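You operate a simulated robot arm through the tools that you are given. There is no shell and no other tool.

You run a simulated robot arm. Do the job below in one go: nothing can be reset, and whatever is moved stays where it is left.

TASK
Strip the spare neck and store its gasket.
Fine: set the window frame cover in the white ring block, lay the blue gasket in the gaskets drawer and shut the drawer. Where these are worked on the way, their far stop is far enough and under half their travel is too little: gaskets drawer.
Where things are to end (x, y in the base frame): blue gasket within 100 mm of [670, -960].

It is judged by the outcome, as a careful person would: the job done as asked, and still so three seconds after it is handed in. It fails if anything else is knocked over, pushed out of place, dropped, spilled or broken. A push-on lid holds only when it is set on centred and level and pressed home; a screw cap is set on level and turned clockwise until tight.

THE ROBOT
A 6-joint arm with a two-finger gripper, fixed in place. Base frame: the origin is at the foot of the arm, x ahead of it, y to its left, z up; the work surface is at about z = 900. Readings come in mm, degrees, newtons and seconds.
Its first joint turns from -166.0 to 166.0 degrees. Payload 3.43 kg.
Tool frame: the origin (TCP) lies between the finger pads and is the grasp point; the fingertips stand 20 mm ahead of it; z points along the fingers, y is the line along which they close. The gripper opens to 190 mm. The gripper's body begins 248 mm behind the TCP.
Orientation is that of the tool frame in the base frame, as a unit quaternion [x, y, z, w]. With the fingers straight down and closing along the base's y, the tool's x points along the base's -x, its y along +y and its z along -z.

THE INTERFACE
- The arm moves only by the tool play_rows. Its argument "targets" is a list of rows, each a list of 6 numbers: the shift along the tool's x, y, z in mm, then the turn, a rotation vector about the tool's x, y, z in degrees. In form: [[tx, ty, tz, rx, ry, rz], ...]. A call has 1 to 20 rows; each row shifts and turns the commanded pose from where the row before left it, along the tool's axes as they then stand. "fingers" is the closure in counts, from 0 (fully open) to 255 (shut), set as the call begins (left out, the last holds). Rows are played at 5 a second. More than 50 mm and 8.6 degrees between two rows, or a gripper value outside its range, and nothing of the call is played. Where a pose cannot be reached the arm comes as near as it can. A force on the tool above 40 N (or 10 N above the force at the start of the call, whichever is more), or a blocked arm, ends the call early, and 0.2 s more pass. Each finger travels about 153 mm/s and halts on what it meets, pressing with about 25 N; the grip force reading is that of the motor and also rises with nothing between the fingers. The clock runs only during rows and for 0.2 s after the last one: add rows that do not move to give the fingers time. The reply holds the time, the measured pose of the TCP, the force on the tool along the base axes, the opening and the grip force, in the units named above and with some noise, with the torque about the TCP (base axes, N m) and any sound that the robot's microphone picked up.
- Cameras (640 x 400 px; columns grow to the right, rows downward): "scene" is fixed at [220.8, 500, 1549.7]; the picture's right is [-0.94, -0.34, 0.00], its down [-0.17, 0.48, -0.86] and it looks along [0.29, -0.81, -0.51] (base axes); focal length 310 px, centre (320, 200). "wrist" rides on the gripper at [70, -8, -288] in the tool frame; the picture's right is [0.12, 0.99, 0.00], its down [-0.96, 0.12, -0.25] and it looks along [-0.24, 0.03, 0.97] (tool axes); focal length 261 px, centre (320, 200). There is no depth. A picture from a camera that has moved, and an enlarged one, comes with that camera's place and axes in the base frame and with its lens.
- grab_frame(camera): a new picture of that camera. It takes no simulated time.
- lift_body(by): slides the trunk up (or, below 0, down) by that many mm; the arm rides with it, the base frame stays. It gives what a move gives, with no picture.
- zoom(camera, box): a new picture of the part [left, top, right, bottom] of that camera's present view, enlarged. It takes no simulated time.
- finish_job(): hands the job in; it is judged then, once.

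Nothing tells you positions but the pictures and the camera data. Unless the task says otherwise, let go and move clear before handing in.

The tools are called by a JSON object that holds its "api" and its "payload". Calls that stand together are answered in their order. play_rows: Moves the arm, as the interface text tells. Its arguments: {"type":"object","properties":{"targets":{"type":"array"},"fingers":{"type":"number"}},"required":["targets"]} The other tools are called the same way: lift_body (by) slides the trunk up or down; grab_frame (camera) takes a picture; zoom (camera, box) takes an enlarged picture of a part of a camera's view; finish_job () hands the job in.

At the start:

```text
time_s: 0.0
position: [607.9, -417.9, 1220.3]
tcp_rot: [0.001, 1.0, 0.0, 0.0]
contact_force: [-0.4, 0.8, -0.5]
wrist_torque: [-0.01, -0.03, 0.02]
grip_width: 189.9
finger_force: 0.1
trunk travel left (down, up): [-375.0, 65.0]
```

scene: 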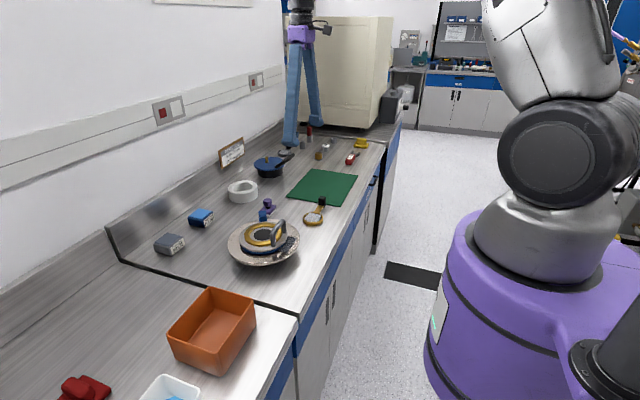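
wrist: 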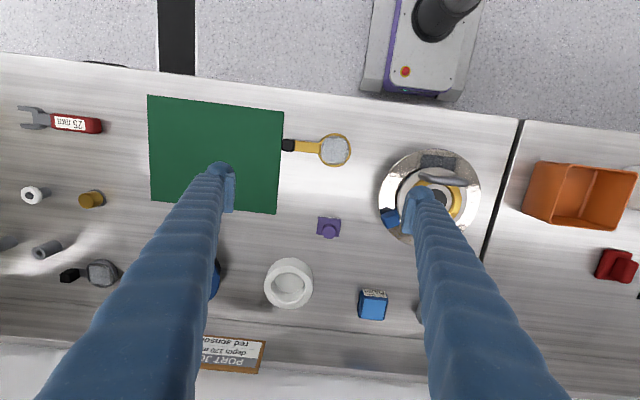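

I see a bench with a flange (spare neck) on a steel disc, a white ring block, a green mat, tools and a placard. I'll look closer at these before moving anything.

{"api": "zoom", "payload": {"camera": "scene", "box": [210, 170, 350, 290]}}

{"api": "zoom", "payload": {"camera": "wrist", "box": [350, 120, 520, 260]}}

{"api": "zoom", "payload": {"camera": "wrist", "box": [180, 220, 420, 380]}}

{"api": "zoom", "payload": {"camera": "scene", "box": [200, 120, 400, 260]}}

{"api": "zoom", "payload": {"camera": "scene", "box": [240, 160, 440, 400]}}

```text
3.33 times, centred on (280, 230) of scene
camera zoom: at [220.8, 500.0, 1549.7], right [-0.94, -0.34, 0.0], down [-0.17, 0.48, -0.86], along [0.29, -0.81, -0.51], focal length 1034 px, centre (453, 100)
```

zoom: 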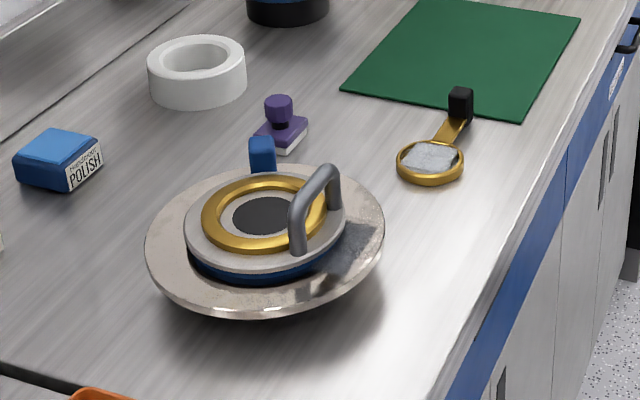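

```text
2.86 times, centred on (435, 190) of wrist
camera zoom: at [537.7, -427.2, 1506.8], right [-0.12, 0.99, 0.0], down [0.96, 0.12, 0.25], along [0.24, 0.03, -0.97], focal length 745 px, centre (-9, 229)
```

zoom: 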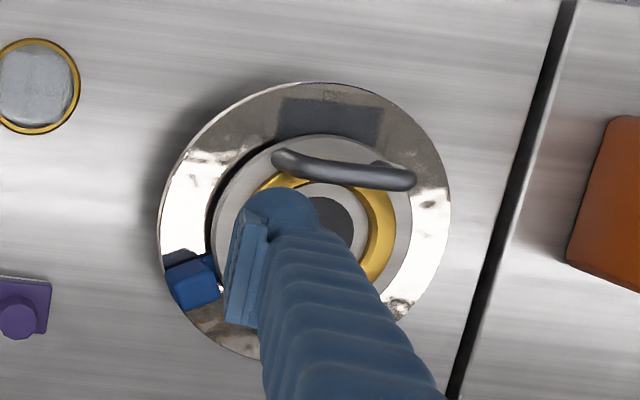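

```text
2.50 times, centred on (300, 300) of wrist
camera zoom: at [537.7, -427.2, 1506.8], right [-0.12, 0.99, 0.0], down [0.96, 0.12, 0.25], along [0.24, 0.03, -0.97], focal length 652 px, centre (370, -50)
```

zoom: 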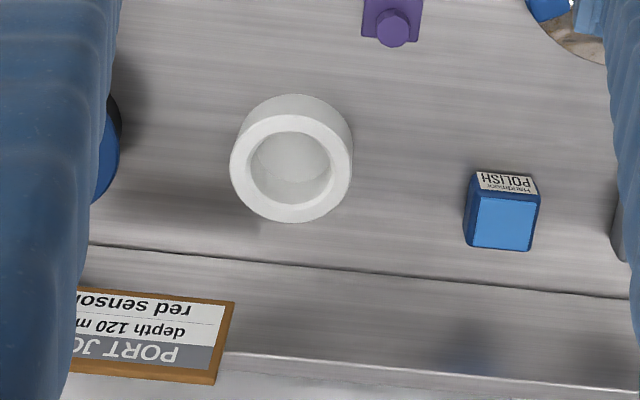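

```text
2.86 times, centred on (300, 190) of scene
camera zoom: at [220.8, 500.0, 1549.7], right [-0.94, -0.34, 0.0], down [-0.17, 0.48, -0.86], along [0.29, -0.81, -0.51], focal length 886 px, centre (377, 229)
```

zoom: 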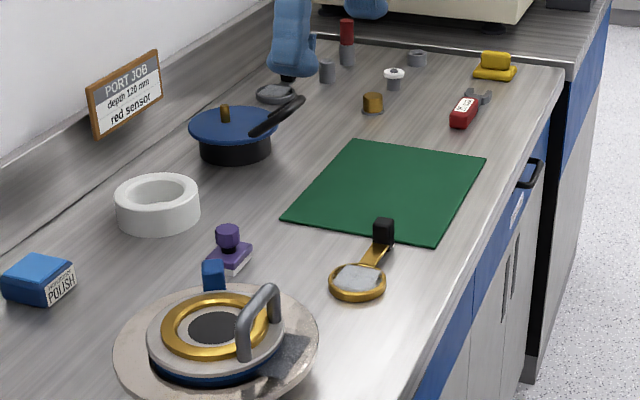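

```text
1.67 times, centred on (340, 280) of scene
camera zoom: at [220.8, 500.0, 1549.7], right [-0.94, -0.34, 0.0], down [-0.17, 0.48, -0.86], along [0.29, -0.81, -0.51], focal length 517 px, centre (287, 67)
```

zoom: 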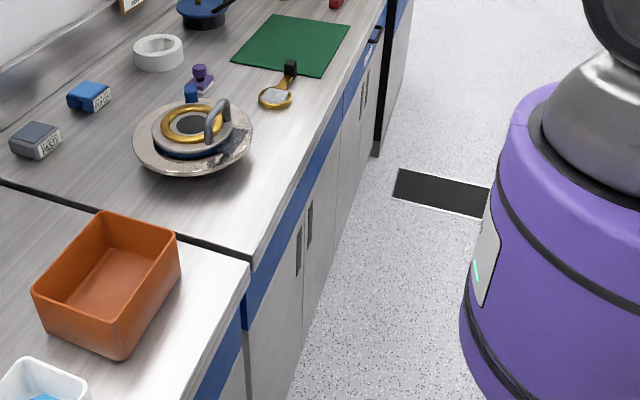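

The neck stands on a polished dish: gasket with blue tab under a cover with a handle. Now I look at the drawer front near the mat and the far items.

{"api": "zoom", "payload": {"camera": "scene", "box": [340, 130, 420, 250]}}

{"api": "zoom", "payload": {"camera": "scene", "box": [355, 160, 395, 210]}}

{"api": "zoom", "payload": {"camera": "scene", "box": [220, 195, 310, 275]}}

{"api": "zoom", "payload": {"camera": "wrist", "box": [0, 40, 320, 220]}}

{"api": "zoom", "payload": {"camera": "scene", "box": [0, 350, 200, 400]}}

```text
3.33 times, centred on (380, 190) of scene
camera zoom: at [220.8, 500.0, 1549.7], right [-0.94, -0.34, 0.0], down [-0.17, 0.48, -0.86], along [0.29, -0.81, -0.51], focal length 1034 px, centre (120, 233)
```

zoom: 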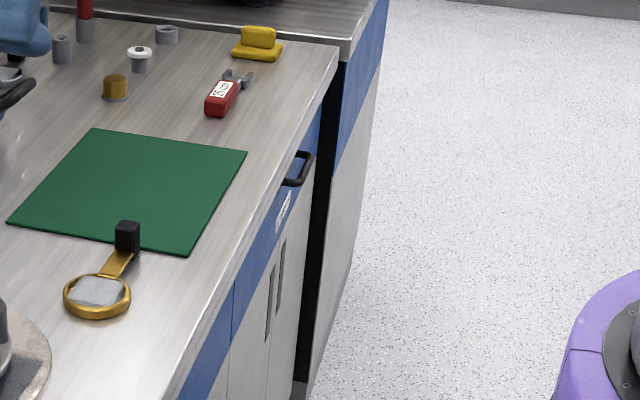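

```text
8.00 times, centred on (375, 185) of scene
camera zoom: at [220.8, 500.0, 1549.7], right [-0.94, -0.34, 0.0], down [-0.17, 0.48, -0.86], along [0.29, -0.81, -0.51], focal length 2480 px, centre (-120, 320)
```

zoom: 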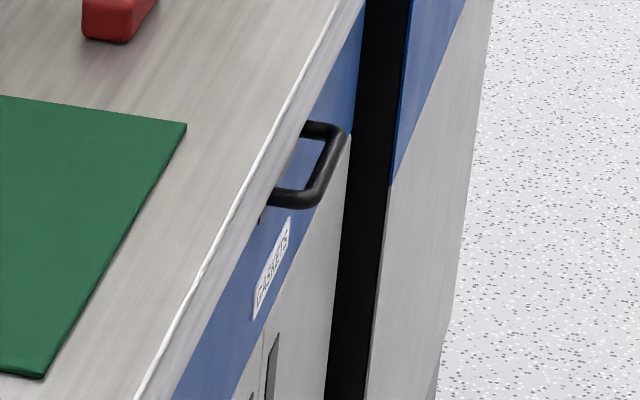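

```text
5.00 times, centred on (265, 235) of scene
camera zoom: at [220.8, 500.0, 1549.7], right [-0.94, -0.34, 0.0], down [-0.17, 0.48, -0.86], along [0.29, -0.81, -0.51], focal length 1550 px, centre (595, 25)
```

zoom: 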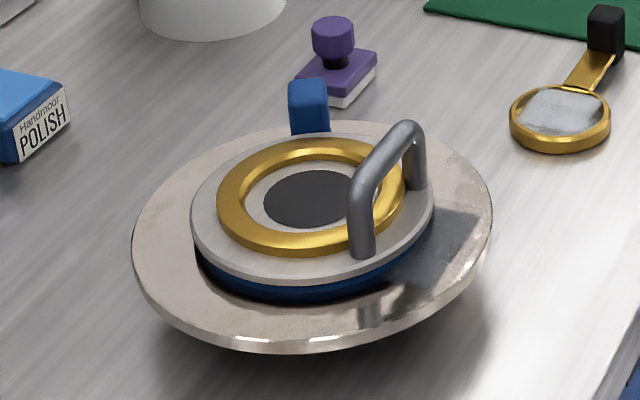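

```text
2.00 times, centred on (160, 130) of wrist
camera zoom: at [537.7, -427.2, 1506.8], right [-0.12, 0.99, 0.0], down [0.96, 0.12, 0.25], along [0.24, 0.03, -0.97], focal length 521 px, centre (640, 340)
```

zoom: 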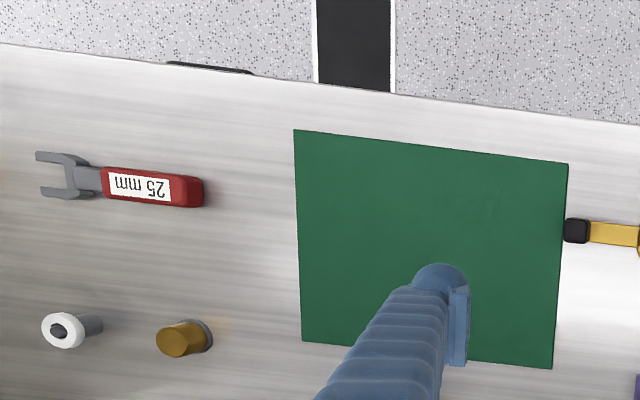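

```text
3.20 times, centred on (100, 375) of scene
camera zoom: at [220.8, 500.0, 1549.7], right [-0.94, -0.34, 0.0], down [-0.17, 0.48, -0.86], along [0.29, -0.81, -0.51], focal length 992 px, centre (1024, -360)
```

zoom: 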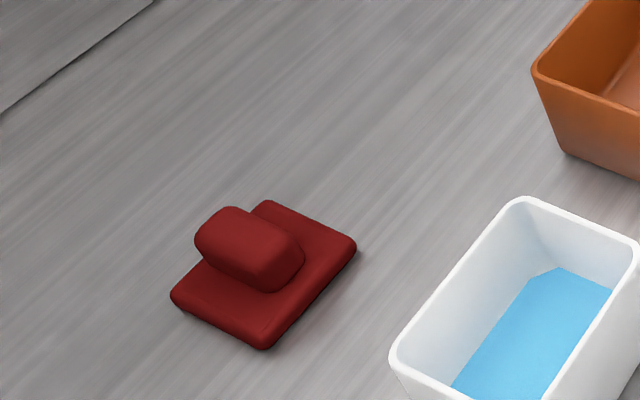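

The handle of the GASKETS drawer triangulates to about (432, -971, 806). The cover centre is near (640, -165, 970). I move over the neck to view it properly.

{"api": "play_rows", "payload": {"targets": [[5.5, 43.5, 0, 0, 0, 0], [5.5, 43.5, 0, 0, 0, 0], [5.5, 43.5, 0, 0, 0, 0], [5.5, 43.5, 0, 0, 0, 0], [5.5, 43.5, 0, 0, 0, 0], [5.5, 43.5, 0, 0, 0, 0], [0, 0, 0, 0, 0, 0], [0, 0, 0, 0, 0, 0]], "fingers": 0}}

{"api": "grab_frame", "payload": {"camera": "wrist"}}

{"api": "zoom", "payload": {"camera": "wrist", "box": [230, 120, 410, 280]}}

{"api": "grab_frame", "payload": {"camera": "scene"}}

```text
time_s: 1.8
position: [573.9, -157.5, 1220.3]
tcp_rot: [0.001, 1.0, 0.0, -0.001]
contact_force: [-0.4, -0.6, 0.3]
wrist_torque: [0.07, -0.02, 0.0]
grip_width: 190.2
finger_force: 0.2
trunk travel left (down, up): [-375.0, 65.0]
```

```text
taken
camera wrist: at [504.0, -166.3, 1506.7], right [-0.12, 0.99, 0.0], down [0.96, 0.12, 0.25], along [0.25, 0.03, -0.97], focal length 261 px, centre (320, 200)
```

wrist: 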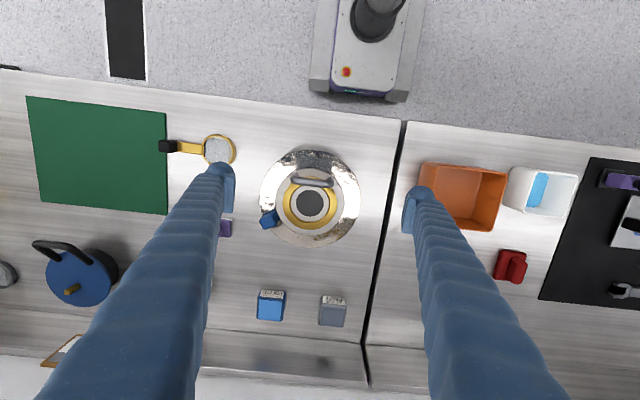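

```text
2.50 times, centred on (320, 200) of wrist
camera zoom: at [504.0, -166.3, 1506.7], right [-0.12, 0.99, 0.0], down [0.96, 0.12, 0.25], along [0.25, 0.03, -0.97], focal length 652 px, centre (320, 200)
```

zoom: 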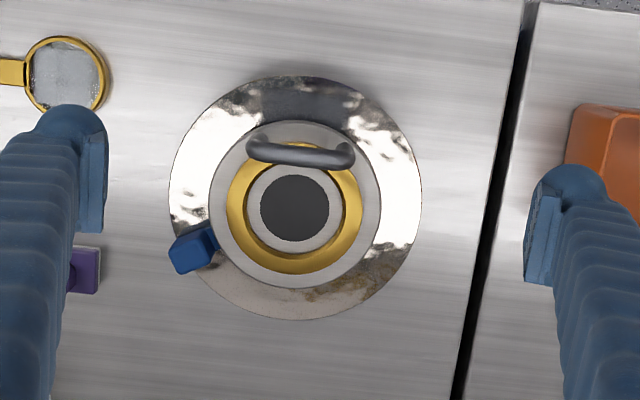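

```text
taken
```

scene: 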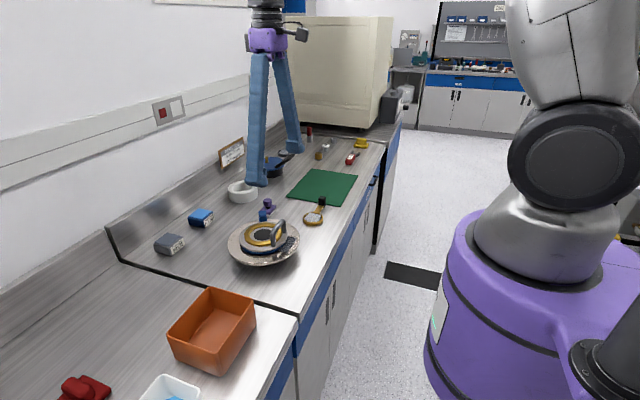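

The neck is centred near (654, -173), with its cover about 147 mm across at z≈960 and the handle on the -x side. I'll zoom strongly to measure the layer heights.

{"api": "zoom", "payload": {"camera": "scene", "box": [225, 210, 305, 270]}}

{"api": "zoom", "payload": {"camera": "scene", "box": [240, 235, 275, 265]}}

{"api": "zoom", "payload": {"camera": "scene", "box": [220, 170, 280, 215]}}

{"api": "zoom", "payload": {"camera": "wrist", "box": [260, 140, 370, 260]}}

```text
6.67 times, centred on (265, 240) of scene
camera zoom: at [220.8, 500.0, 1549.7], right [-0.94, -0.34, 0.0], down [-0.17, 0.48, -0.86], along [0.29, -0.81, -0.51], focal length 2067 px, centre (687, -67)
```

zoom: 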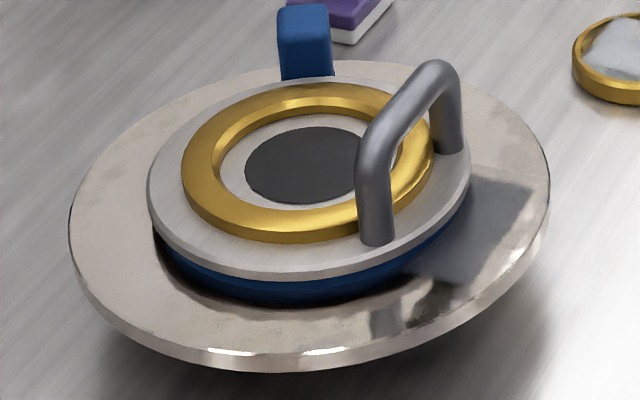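

```text
13.33 times, centred on (258, 250) of scene
camera zoom: at [220.8, 500.0, 1549.7], right [-0.94, -0.34, 0.0], down [-0.17, 0.48, -0.86], along [0.29, -0.81, -0.51], focal length 4134 px, centre (1153, -467)
```

zoom: 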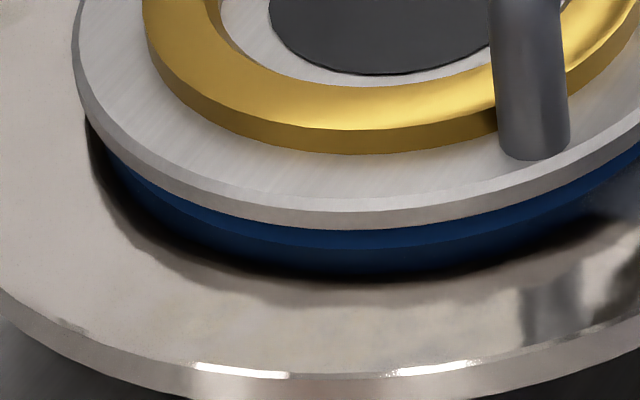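

```text
8.89 times, centred on (250, 192) of scene
camera zoom: at [220.8, 500.0, 1549.7], right [-0.94, -0.34, 0.0], down [-0.17, 0.48, -0.86], along [0.29, -0.81, -0.51], focal length 2756 px, centre (942, 267)
```

zoom: 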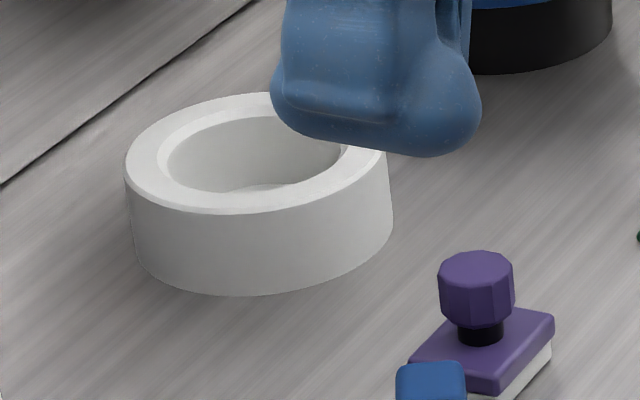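

```text
3.33 times, centred on (315, 200) of wrist
camera zoom: at [504.0, -166.3, 1506.7], right [-0.12, 0.99, 0.0], down [0.96, 0.12, 0.25], along [0.25, 0.03, -0.97], focal length 869 px, centre (337, 200)
```

zoom: 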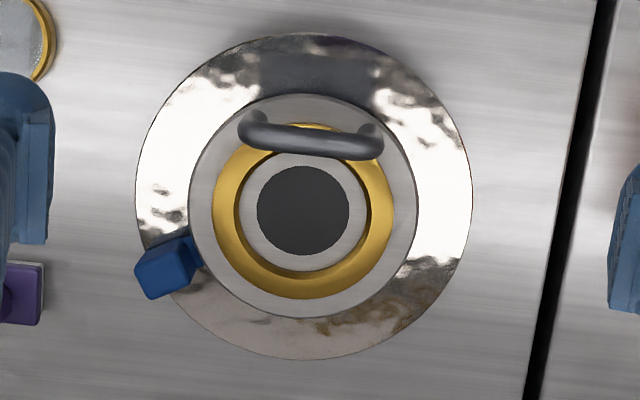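

The ring block sits near (904, -459) with its top at z≈940, outer diameter 120 and bore about 80. That is 1014 mm from the base axis, at the edge of reach, so I test reach up high before gripping anything.

{"api": "play_rows", "payload": {"targets": [[-33, -30, 0, 0, 0, 0], [-33, -30, 0, 0, 0, 0], [-33, -30, 0, 0, 0, 0], [-33, -30, 0, 0, 0, 0], [-33, -30, 0, 0, 0, 0], [-33, -30, 0, 0, 0, 0], [-33, -30, 0, 0, 0, 0], [-33, -30, 0, 0, 0, 0], [-33, -30, 0, 0, 0, 0], [-33, -30, 0, 0, 0, 0], [0, 0, 0, 0, 0, 0], [0, 0, 0, 0, 0, 0]]}}

{"api": "grab_frame", "payload": {"camera": "wrist"}}

{"api": "grab_frame", "payload": {"camera": "scene"}}

```text
time_s: 4.4
position: [897.7, -450.0, 1217.4]
tcp_rot: [-0.001, 1.0, 0.0, -0.001]
contact_force: [0.4, -0.4, -1.0]
wrist_torque: [0.03, 0.15, -0.01]
grip_width: 190.1
finger_force: 0.0
out of reach, approached as far as the arm can: row 10
trunk travel left (down, up): [-375.0, 65.0]
```

```text
taken
camera wrist: at [828.6, -459.0, 1503.7], right [-0.12, 0.99, 0.0], down [0.96, 0.12, 0.24], along [0.24, 0.03, -0.97], focal length 261 px, centre (320, 200)
```

wrist: 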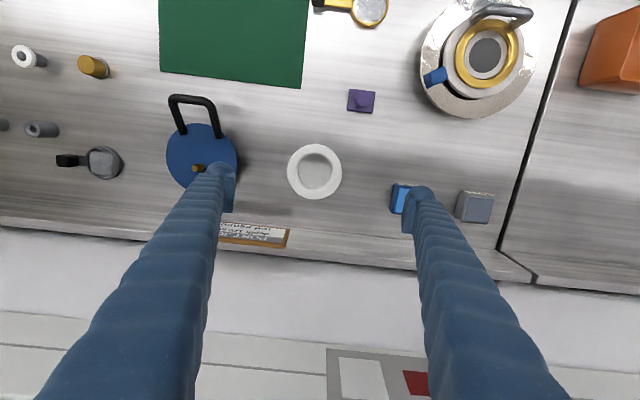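

```text
taken
```

scene: 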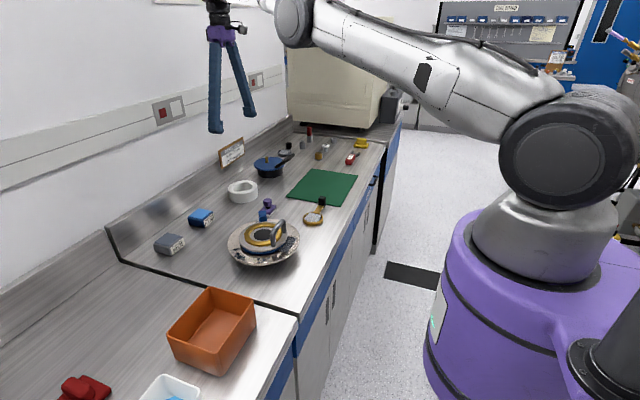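

Reach held to about 1004 mm here. I zoom on the ring to fix its centre, then test further out at a lower height.

{"api": "zoom", "payload": {"camera": "wrist", "box": [270, 130, 360, 210]}}

{"api": "play_rows", "payload": {"targets": [[0, 0, 40, 0, 0, 0], [0, 0, 40, 0, 0, 0], [0, 0, 40, 0, 0, 0], [-12, -9, 0, 0, 0, 0], [0, 0, 0, 0, 0, 0], [0, 0, 0, 0, 0, 0]]}}

{"api": "grab_frame", "payload": {"camera": "wrist"}}

{"api": "zoom", "payload": {"camera": "scene", "box": [180, 80, 340, 210]}}

```text
5.00 times, centred on (315, 170) of wrist
camera zoom: at [828.6, -459.0, 1503.7], right [-0.12, 0.99, 0.0], down [0.96, 0.12, 0.24], along [0.24, 0.03, -0.97], focal length 1303 px, centre (345, 350)
```

zoom: 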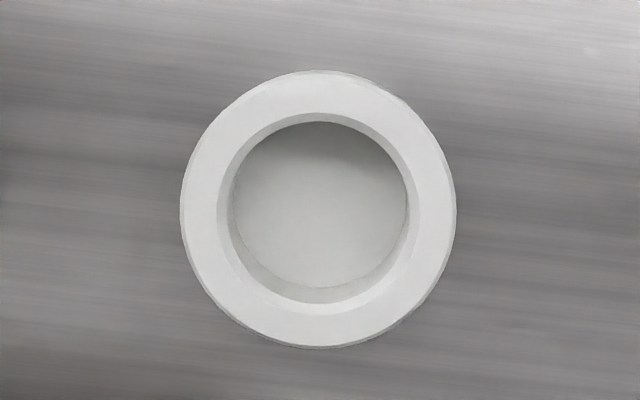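

```text
time_s: 5.8
position: [907.6, -458.0, 1100.7]
tcp_rot: [-0.001, 1.0, 0.0, -0.001]
contact_force: [0.3, 0.3, -0.5]
wrist_torque: [-0.03, 0.03, -0.01]
grip_width: 190.3
finger_force: 0.1
trunk travel left (down, up): [-375.0, 65.0]
```

```text
taken
camera wrist: at [839.1, -467.1, 1386.2], right [-0.12, 0.99, 0.0], down [0.96, 0.12, 0.25], along [0.24, 0.03, -0.97], focal length 261 px, centre (320, 200)
```

wrist: 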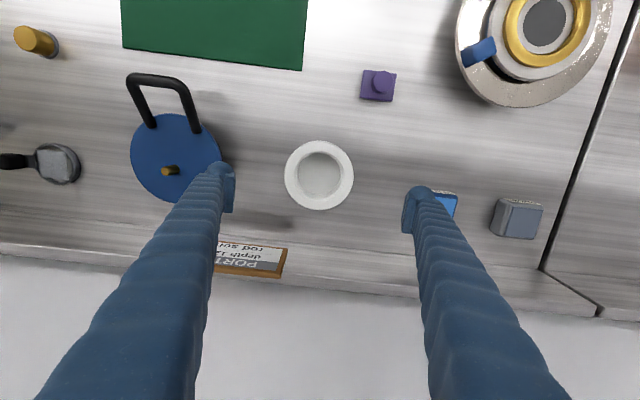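

```text
3.08 times, centred on (260, 145) of scene
camera zoom: at [220.8, 500.0, 1549.7], right [-0.94, -0.34, 0.0], down [-0.17, 0.48, -0.86], along [0.29, -0.81, -0.51], focal length 954 px, centre (505, 369)
```

zoom: 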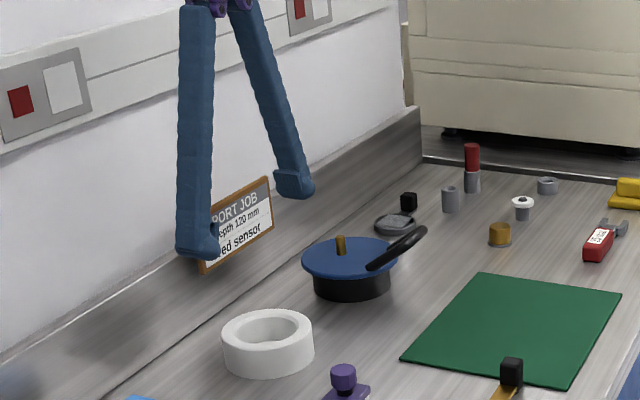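

The arm reaches radius 1017 at z=1100, enough for the ring at (905, -460). I test how it does nearer placing height, with the tips staying above the ring.

{"api": "play_rows", "payload": {"targets": [[0, 0, 40, 0, 0, 0], [0, 0, 40, 0, 0, 0], [0, 0, 30, 0, 0, 0], [0, 0, 0, 0, 0, 0], [0, 0, 0, 0, 0, 0]]}}

{"api": "grab_frame", "payload": {"camera": "wrist"}}

{"api": "zoom", "payload": {"camera": "scene", "box": [190, 130, 310, 220]}}

```text
time_s: 7.0
position: [907.9, -458.1, 990.6]
tcp_rot: [0.0, 1.0, 0.0, -0.001]
contact_force: [-0.4, 0.0, -0.4]
wrist_torque: [-0.02, 0.05, 0.02]
grip_width: 189.7
finger_force: 0.2
trunk travel left (down, up): [-375.0, 65.0]
```

```text
taken
camera wrist: at [838.3, -467.6, 1277.3], right [-0.12, 0.99, 0.0], down [0.96, 0.12, 0.25], along [0.24, 0.03, -0.97], focal length 261 px, centre (320, 200)
```

wrist: 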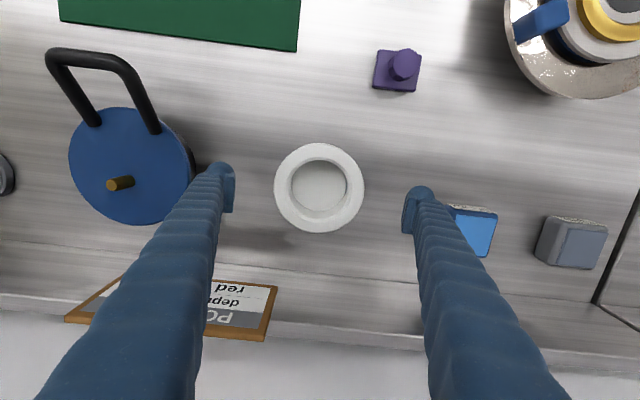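

```text
4.44 times, centred on (250, 175) of scene
camera zoom: at [220.8, 500.0, 1549.7], right [-0.94, -0.34, 0.0], down [-0.17, 0.48, -0.86], along [0.29, -0.81, -0.51], focal length 1378 px, centre (631, 311)
```

zoom: 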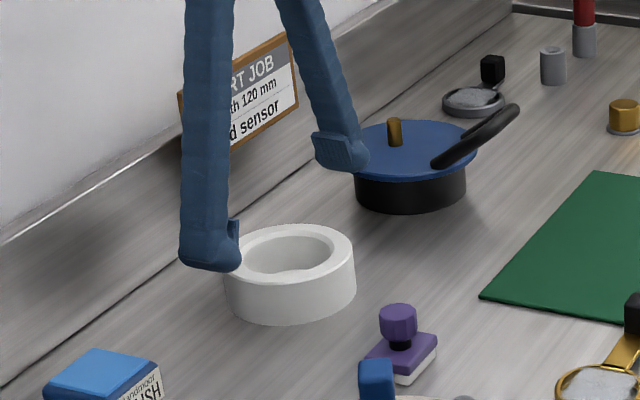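

Placing at the ring is reachable with the tool straight down. Now I rise and go back over the neck, centring on (652, -171).

{"api": "play_rows", "payload": {"targets": [[0, 0, -40, 0, 0, 0], [0, 0, -40, 0, 0, 0], [0, 0, -40, 0, 0, 0], [32, 36, 0, 0, 0, 0], [32, 36, 0, 0, 0, 0], [32, 36, 0, 0, 0, 0], [32, 36, 0, 0, 0, 0], [32, 36, 0, 0, 0, 0], [32, 36, 0, 0, 0, 0], [32, 36, 0, 0, 0, 0], [32, 36, 0, 0, 0, 0], [0, 0, 0, 0, 0, 5], [0, 0, 0, 0, 0, 5], [0, 0, 0, 0, 0, 0], [0, 0, 0, 0, 0, 0]]}}

{"api": "grab_frame", "payload": {"camera": "wrist"}}

{"api": "zoom", "payload": {"camera": "wrist", "box": [220, 90, 420, 250]}}

{"api": "zoom", "payload": {"camera": "scene", "box": [200, 140, 320, 280]}}

```text
time_s: 10.2
position: [651.6, -169.0, 1111.4]
tcp_rot: [0.088, 0.996, 0.0, 0.0]
contact_force: [-0.5, 0.6, -0.3]
wrist_torque: [0.04, -0.02, 0.0]
grip_width: 190.0
finger_force: 0.1
trunk travel left (down, up): [-375.0, 65.0]
```

```text
taken
camera wrist: at [581.8, -167.4, 1397.9], right [0.05, 1.0, 0.0], down [0.97, -0.05, 0.25], along [0.25, -0.01, -0.97], focal length 261 px, centre (320, 200)
```

wrist: 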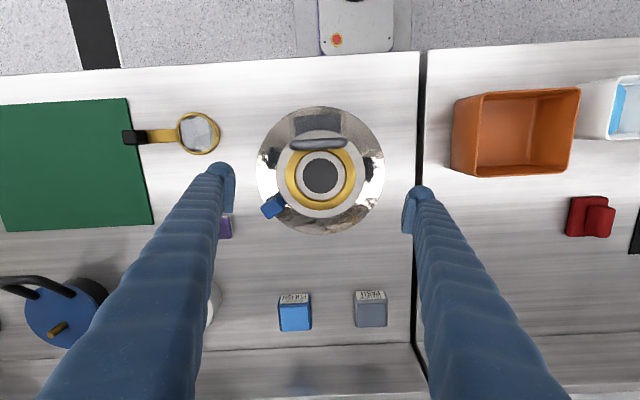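

```text
2.50 times, centred on (320, 170) of wrist
camera zoom: at [581.8, -167.4, 1397.9], right [0.05, 1.0, 0.0], down [0.97, -0.05, 0.25], along [0.25, -0.01, -0.97], focal length 652 px, centre (320, 275)
```

zoom: 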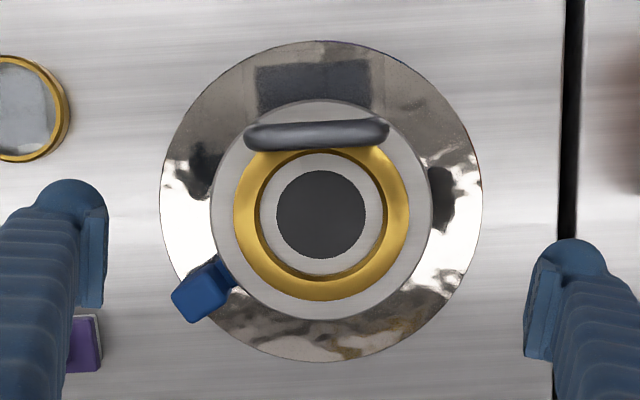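

```text
2.86 times, centred on (260, 210) of scene
camera zoom: at [220.8, 500.0, 1549.7], right [-0.94, -0.34, 0.0], down [-0.17, 0.48, -0.86], along [0.29, -0.81, -0.51], focal length 886 px, centre (491, 171)
```

zoom: 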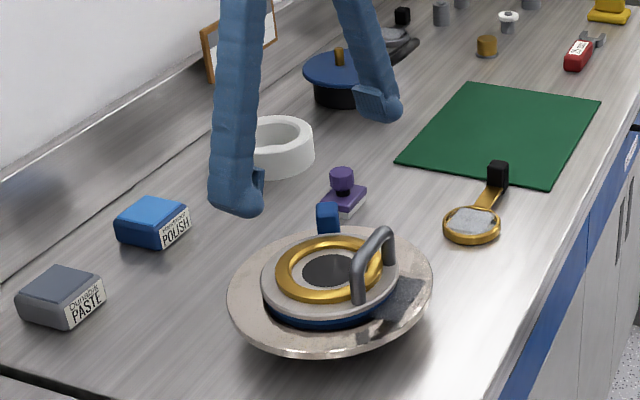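

The cover centre reads about (649, -170.5), and the tab points toward (696, -254), clear of the fingers with this 10° turn. I descend beside the cover and stop above rim level to check.

{"api": "play_rows", "payload": {"targets": [[2.3, -1.9, 40, 0, 0, 0], [0, 0, 40, 0, 0, 0], [0, 0, 30, 0, 0, 0], [0, 0, 16, 0, 0, 0], [0, 0, 0, 0, 0, 0], [0, 0, 0, 0, 0, 0]]}}

{"api": "zoom", "payload": {"camera": "wrist", "box": [200, 80, 440, 260]}}

{"api": "zoom", "payload": {"camera": "scene", "box": [220, 195, 310, 275]}}

```text
time_s: 11.6
position: [648.5, -171.9, 984.4]
tcp_rot: [0.086, 0.996, 0.0, 0.0]
contact_force: [-0.8, -0.7, 0.5]
wrist_torque: [0.02, 0.01, 0.01]
grip_width: 190.0
finger_force: 0.1
trunk travel left (down, up): [-375.0, 65.0]
```

```text
2.22 times, centred on (320, 170) of wrist
camera zoom: at [579.0, -168.4, 1271.1], right [0.05, 1.0, 0.0], down [0.97, -0.05, 0.25], along [0.25, -0.01, -0.97], focal length 579 px, centre (320, 267)
```

zoom: 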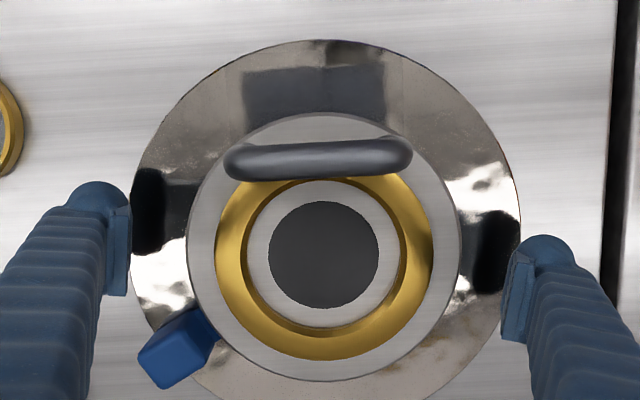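

```text
5.00 times, centred on (265, 235) of scene
camera zoom: at [220.8, 500.0, 1549.7], right [-0.94, -0.34, 0.0], down [-0.17, 0.48, -0.86], along [0.29, -0.81, -0.51], focal length 1550 px, centre (595, 25)
```

zoom: 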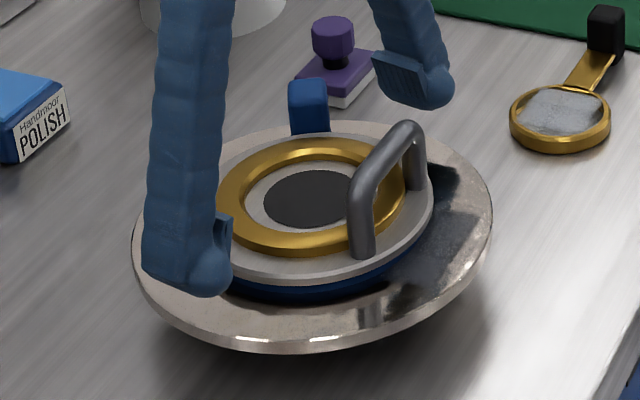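

The rim top works out at z≈963, its underside at 958, and the dish surface at about 943. I correct the centring to (645.7, -169.3), put the tips at 951, and check again before closing.

{"api": "play_rows", "payload": {"targets": [[3.2, 2.1, 0, 0, 0, 0], [0, 0, 7, 0, 0, 0], [0, 0, 6, 0, 0, 0], [0, 0, 0, 0, 0, 0], [0, 0, 0, 0, 0, 0]]}}

{"api": "zoom", "payload": {"camera": "wrist", "box": [200, 80, 440, 260]}}

{"api": "zoom", "payload": {"camera": "scene", "box": [230, 205, 300, 265]}}

```text
time_s: 12.8
position: [647.9, -168.9, 971.2]
tcp_rot: [0.087, 0.996, -0.001, 0.0]
contact_force: [-0.7, 0.5, -0.1]
wrist_torque: [0.01, 0.03, 0.01]
grip_width: 190.0
finger_force: 0.1
trunk travel left (down, up): [-375.0, 65.0]
```

```text
2.22 times, centred on (320, 170) of wrist
camera zoom: at [576.4, -166.0, 1257.8], right [0.05, 1.0, 0.0], down [0.97, -0.05, 0.25], along [0.25, -0.01, -0.97], focal length 579 px, centre (320, 267)
```

zoom: 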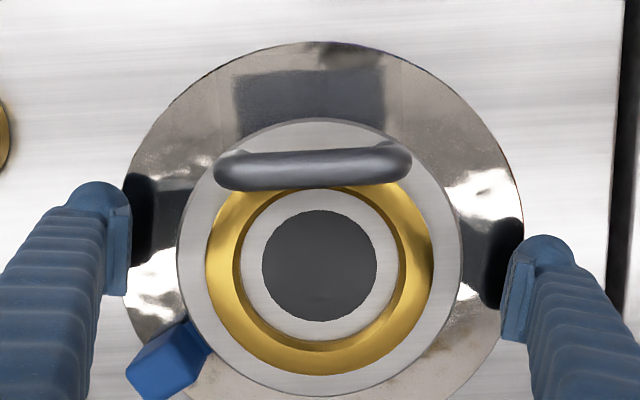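

```text
6.67 times, centred on (265, 235) of scene
camera zoom: at [220.8, 500.0, 1549.7], right [-0.94, -0.34, 0.0], down [-0.17, 0.48, -0.86], along [0.29, -0.81, -0.51], focal length 2067 px, centre (687, -33)
```

zoom: 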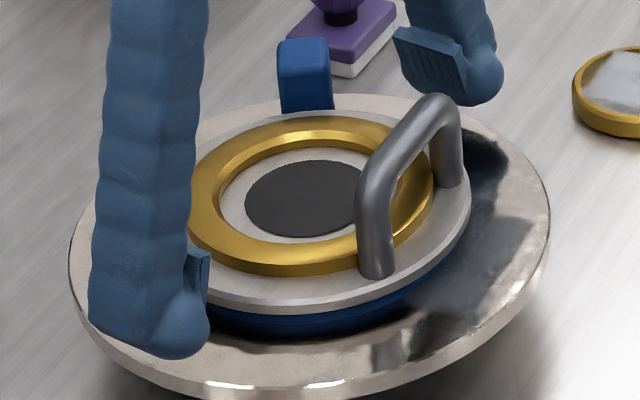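

The fingers are centred on the rim within 2 mm and touch nothing. I close gently, with the closure limited.

{"api": "play_rows", "payload": {"targets": [[0, 0, 0, 0, 0, 0], [0, 0, 0, 0, 0, 0], [0, 0, 0, 0, 0, 0], [0, 0, 0, 0, 0, 0]], "fingers": 85}}

{"api": "zoom", "payload": {"camera": "wrist", "box": [200, 80, 440, 260]}}

{"api": "zoom", "payload": {"camera": "scene", "box": [230, 205, 300, 265]}}

```text
time_s: 13.3
position: [648.9, -167.7, 979.7]
tcp_rot: [0.085, 0.996, 0.0, 0.005]
contact_force: [-6.9, 19.9, 57.0]
wrist_torque: [-4.04, 1.25, -0.24]
grip_width: 135.7
finger_force: 24.8
trunk travel left (down, up): [-375.0, 65.0]
stopped in row 2: the force on the tool passed its limit at 41 N (the readings are from after the stop); the commanded pose is now the measured one
```

```text
2.22 times, centred on (320, 170) of wrist
camera zoom: at [575.2, -162.9, 1265.8], right [0.05, 1.0, 0.0], down [0.97, -0.05, 0.26], along [0.26, -0.02, -0.97], focal length 579 px, centre (320, 267)
```

zoom: 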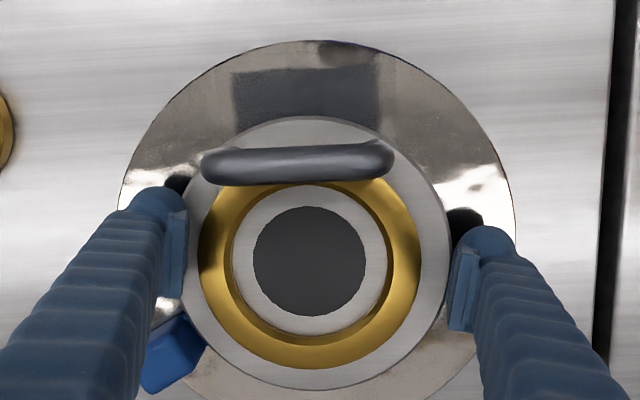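

```text
6.67 times, centred on (265, 235) of scene
camera zoom: at [220.8, 500.0, 1549.7], right [-0.94, -0.34, 0.0], down [-0.17, 0.48, -0.86], along [0.29, -0.81, -0.51], focal length 2067 px, centre (687, -33)
```

zoom: 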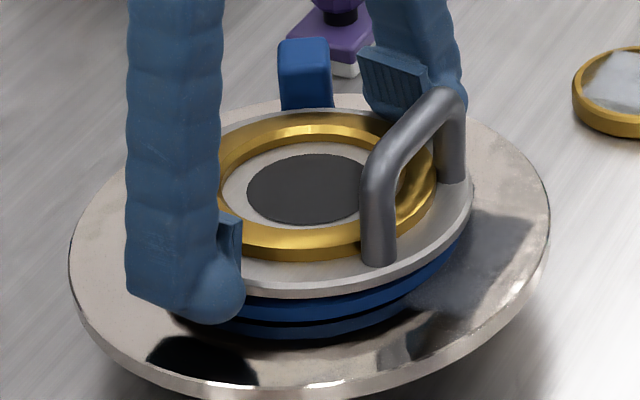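

The force tripped as the fingers closed, width reads 135.7, and the TCP was pushed up 8 mm. I look closely at both finger contacts before doing anything more.

{"api": "zoom", "payload": {"camera": "scene", "box": [240, 225, 275, 260]}}

{"api": "zoom", "payload": {"camera": "scene", "box": [255, 205, 300, 240]}}

{"api": "zoom", "payload": {"camera": "wrist", "box": [240, 140, 320, 220]}}

{"api": "zoom", "payload": {"camera": "wrist", "box": [330, 150, 410, 230]}}

```text
11.43 times, centred on (258, 242) of scene
camera zoom: at [220.8, 500.0, 1549.7], right [-0.94, -0.34, 0.0], down [-0.17, 0.48, -0.86], along [0.29, -0.81, -0.51], focal length 3543 px, centre (1034, -286)
```

zoom: 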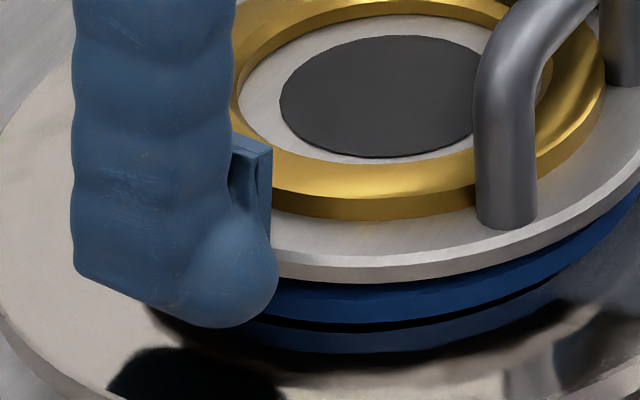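

```text
11.43 times, centred on (278, 222) of scene
camera zoom: at [220.8, 500.0, 1549.7], right [-0.94, -0.34, 0.0], down [-0.17, 0.48, -0.86], along [0.29, -0.81, -0.51], focal length 3543 px, centre (806, -57)
```

zoom: 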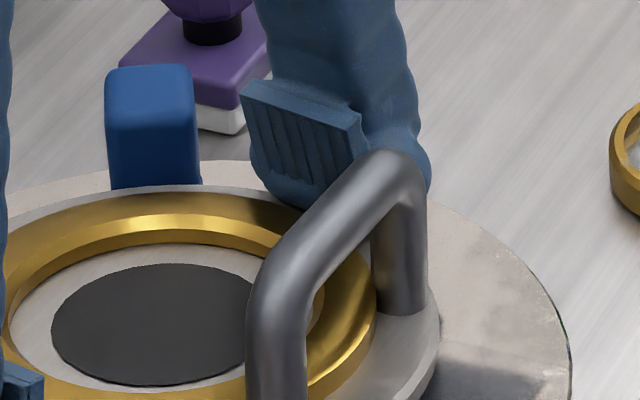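

```text
5.00 times, centred on (280, 180) of wrist
camera zoom: at [575.2, -162.9, 1265.8], right [0.05, 1.0, 0.0], down [0.97, -0.05, 0.26], along [0.26, -0.02, -0.97], focal length 1303 px, centre (520, 300)
```

zoom: 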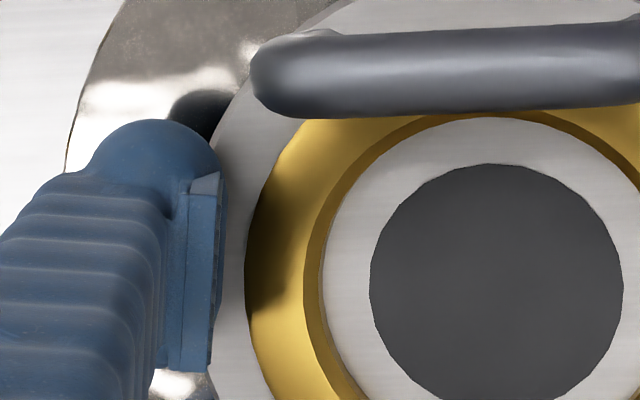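

```text
5.00 times, centred on (370, 190) of wrist
camera zoom: at [575.2, -162.9, 1265.8], right [0.05, 1.0, 0.0], down [0.97, -0.05, 0.26], along [0.26, -0.02, -0.97], focal length 1303 px, centre (70, 250)
```

zoom: 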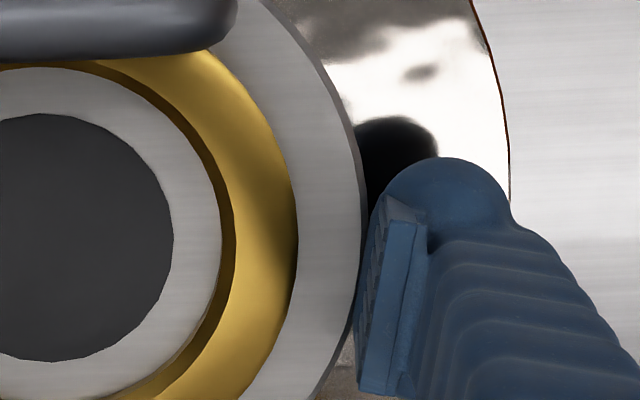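

It looks like the fingertips swing lower as they close, met the dish and pushed the arm up, tilting the cover slightly. I ease the grip open a little so the cover settles back, then regrip higher.

{"api": "play_rows", "payload": {"targets": [[0, 0, 0, 0, 0, 0]], "fingers": 62}}

{"api": "play_rows", "payload": {"targets": [[0, 0, 0, 0, 0, 0]], "fingers": 48}}

{"api": "zoom", "payload": {"camera": "scene", "box": [230, 205, 300, 265]}}

{"api": "zoom", "payload": {"camera": "wrist", "box": [200, 80, 440, 260]}}

{"api": "zoom", "payload": {"camera": "scene", "box": [240, 225, 275, 260]}}

```text
time_s: 13.7
position: [648.5, -168.3, 974.8]
tcp_rot: [0.086, 0.996, -0.001, 0.003]
contact_force: [2.3, -1.6, 4.0]
wrist_torque: [0.31, 0.67, 0.03]
grip_width: 146.7
finger_force: 3.4
trunk travel left (down, up): [-375.0, 65.0]
```

```text
time_s: 14.1
position: [649.6, -169.8, 972.0]
tcp_rot: [0.086, 0.996, 0.0, 0.002]
contact_force: [-1.0, 0.0, 0.0]
wrist_torque: [0.0, -0.05, -0.01]
grip_width: 154.3
finger_force: 0.0
trunk travel left (down, up): [-375.0, 65.0]
```

```text
6.67 times, centred on (265, 235) of scene
camera zoom: at [220.8, 500.0, 1549.7], right [-0.94, -0.34, 0.0], down [-0.17, 0.48, -0.86], along [0.29, -0.81, -0.51], focal length 2067 px, centre (687, -33)
```

zoom: 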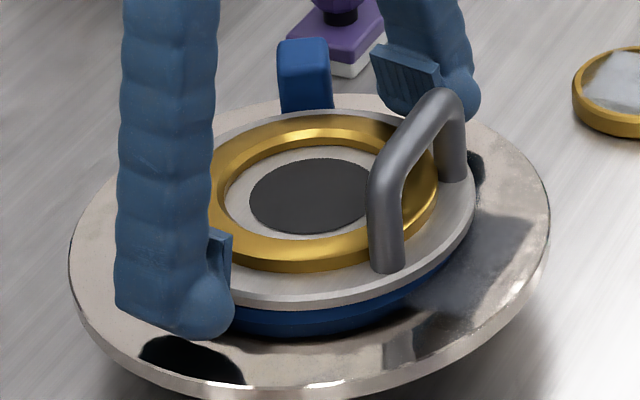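

```text
2.22 times, centred on (320, 170) of wrist
camera zoom: at [577.1, -165.9, 1259.6], right [0.05, 1.0, 0.0], down [0.97, -0.05, 0.25], along [0.25, -0.01, -0.97], focal length 579 px, centre (320, 267)
```

zoom: 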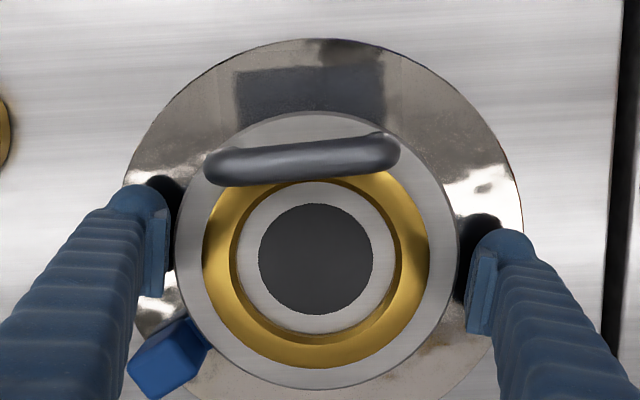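

```text
11.43 times, centred on (258, 242) of scene
camera zoom: at [220.8, 500.0, 1549.7], right [-0.94, -0.34, 0.0], down [-0.17, 0.48, -0.86], along [0.29, -0.81, -0.51], focal length 3543 px, centre (1034, -286)
```

zoom: 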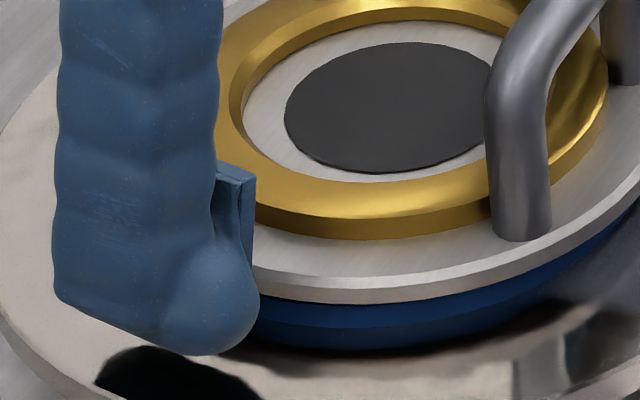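

The cover settled back on the neck. Before regripping I need the real shape of the fingertips, so I lift clear and look at them in free air at this width.

{"api": "play_rows", "payload": {"targets": [[0, 0, -10, 0, 0, 0], [0, 0, -30, 0, 0, 0], [0, 0, -40, 0, 0, 0], [0, 0, -40, 0, 0, 0], [0, 0, 0, 0, 0, 0]]}}

{"api": "zoom", "payload": {"camera": "scene", "box": [230, 130, 320, 200]}}

{"api": "zoom", "payload": {"camera": "scene", "box": [225, 200, 305, 270]}}

{"api": "zoom", "payload": {"camera": "wrist", "box": [200, 80, 440, 260]}}

```text
time_s: 15.3
position: [648.9, -170.0, 1093.1]
tcp_rot: [0.085, 0.996, 0.0, 0.001]
contact_force: [-0.3, 0.6, -0.5]
wrist_torque: [0.0, 0.04, -0.01]
grip_width: 154.2
finger_force: 0.0
trunk travel left (down, up): [-375.0, 65.0]
```

```text
5.71 times, centred on (275, 165) of scene
camera zoom: at [220.8, 500.0, 1549.7], right [-0.94, -0.34, 0.0], down [-0.17, 0.48, -0.86], along [0.29, -0.81, -0.51], focal length 1772 px, centre (577, 400)
```

zoom: 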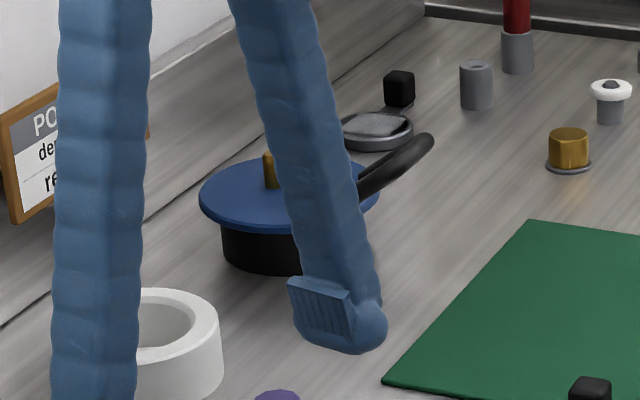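

```text
5.71 times, centred on (265, 235) of scene
camera zoom: at [220.8, 500.0, 1549.7], right [-0.94, -0.34, 0.0], down [-0.17, 0.48, -0.86], along [0.29, -0.81, -0.51], focal length 1772 px, centre (634, 0)
```

zoom: 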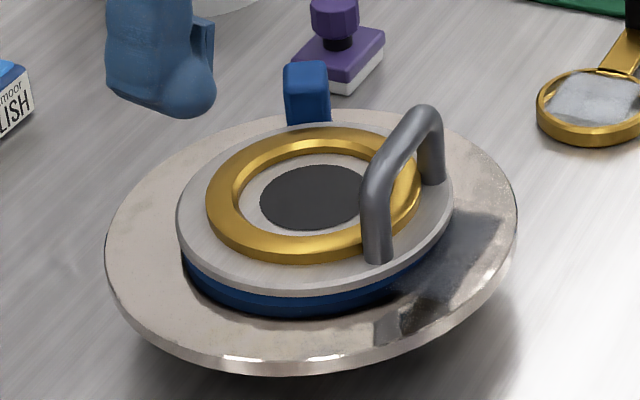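

```text
2.22 times, centred on (320, 170) of wrist
camera zoom: at [578.0, -166.2, 1380.4], right [0.05, 1.0, 0.0], down [0.97, -0.05, 0.25], along [0.25, -0.01, -0.97], focal length 579 px, centre (320, 267)
```

zoom: 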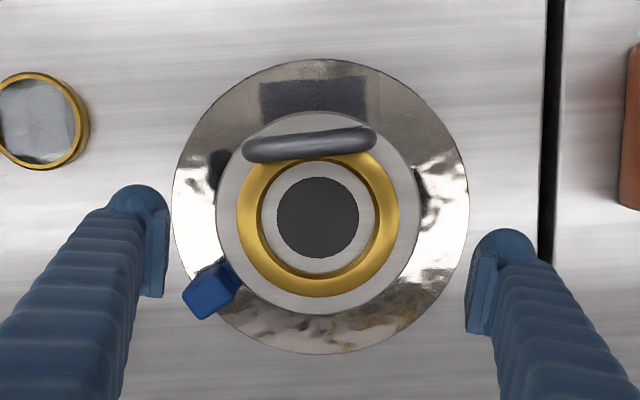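

The flat pad plates end at about TCP level and the rounded tips sit below them, while the dish is at z≈950. I regrip from the 154 mm opening with better centring, a little higher, and offset so the rim meets the finger body rather than the bulb.

{"api": "play_rows", "payload": {"targets": [[11.6, -1.8, 30, 0, 0, 0], [0, 0, 40, 0, 0, 0], [0, 0, 30, 0, 0, 0], [0, 0, 14, 0, 0, 0], [0, 0, 5, 0, 0, 0], [0, 0, 0, 0, 0, 0]]}}

{"api": "zoom", "payload": {"camera": "wrist", "box": [200, 80, 440, 260]}}

{"api": "zoom", "payload": {"camera": "scene", "box": [230, 205, 300, 265]}}

```text
time_s: 16.7
position: [638.7, -167.4, 975.7]
tcp_rot: [0.086, 0.996, 0.001, 0.002]
contact_force: [0.1, 0.5, -0.5]
wrist_torque: [0.02, 0.01, 0.03]
grip_width: 154.1
finger_force: 0.1
trunk travel left (down, up): [-375.0, 65.0]
```

```text
2.22 times, centred on (320, 170) of wrist
camera zoom: at [566.2, -164.9, 1261.9], right [0.05, 1.0, 0.0], down [0.97, -0.05, 0.25], along [0.25, -0.01, -0.97], focal length 579 px, centre (320, 267)
```

zoom: 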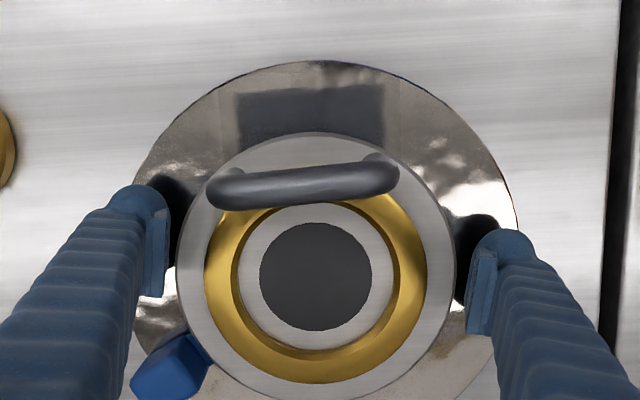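

```text
6.67 times, centred on (265, 235) of scene
camera zoom: at [220.8, 500.0, 1549.7], right [-0.94, -0.34, 0.0], down [-0.17, 0.48, -0.86], along [0.29, -0.81, -0.51], focal length 2067 px, centre (687, -33)
```

zoom: 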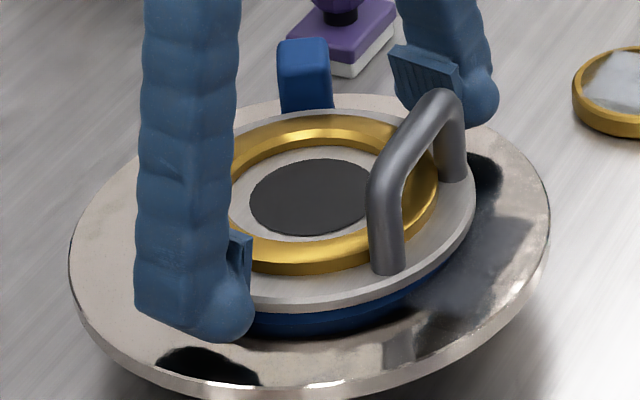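

Centring is within about 1.5 mm. I nudge over and close step by step, watching the force.

{"api": "play_rows", "payload": {"targets": [[0, -1.2, 0, 0, 0, 0], [0, 0, 0, 0, 0, 0]], "fingers": 57}}

{"api": "play_rows", "payload": {"targets": [[0, 0, 0, 0, 0, 0], [0, 0, 0, 0, 0, 0]], "fingers": 62}}

{"api": "zoom", "payload": {"camera": "wrist", "box": [200, 80, 440, 260]}}

{"api": "zoom", "payload": {"camera": "scene", "box": [230, 205, 300, 265]}}

```text
time_s: 17.3
position: [638.0, -170.7, 975.7]
tcp_rot: [0.085, 0.996, 0.0, 0.003]
contact_force: [0.1, 0.0, -0.1]
wrist_torque: [0.0, -0.02, 0.0]
grip_width: 147.1
finger_force: 0.0
trunk travel left (down, up): [-375.0, 65.0]
```

```text
time_s: 17.9
position: [638.2, -170.1, 975.2]
tcp_rot: [0.086, 0.996, 0.0, 0.002]
contact_force: [0.5, -0.2, 2.0]
wrist_torque: [-0.15, 0.01, 0.03]
grip_width: 144.5
finger_force: 0.9
trunk travel left (down, up): [-375.0, 65.0]
```

```text
2.22 times, centred on (320, 170) of wrist
camera zoom: at [566.1, -166.1, 1261.9], right [0.05, 1.0, 0.0], down [0.97, -0.05, 0.25], along [0.25, -0.01, -0.97], focal length 579 px, centre (320, 267)
```

zoom: 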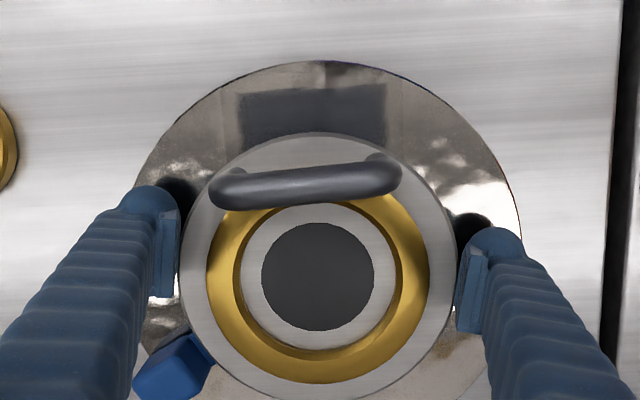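

```text
6.67 times, centred on (265, 235) of scene
camera zoom: at [220.8, 500.0, 1549.7], right [-0.94, -0.34, 0.0], down [-0.17, 0.48, -0.86], along [0.29, -0.81, -0.51], focal length 2067 px, centre (687, -33)
```

zoom: 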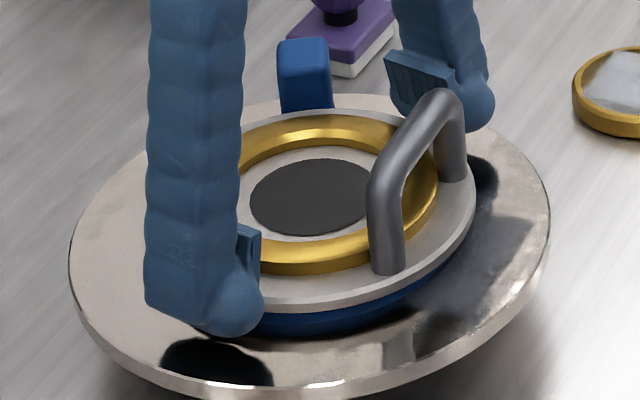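

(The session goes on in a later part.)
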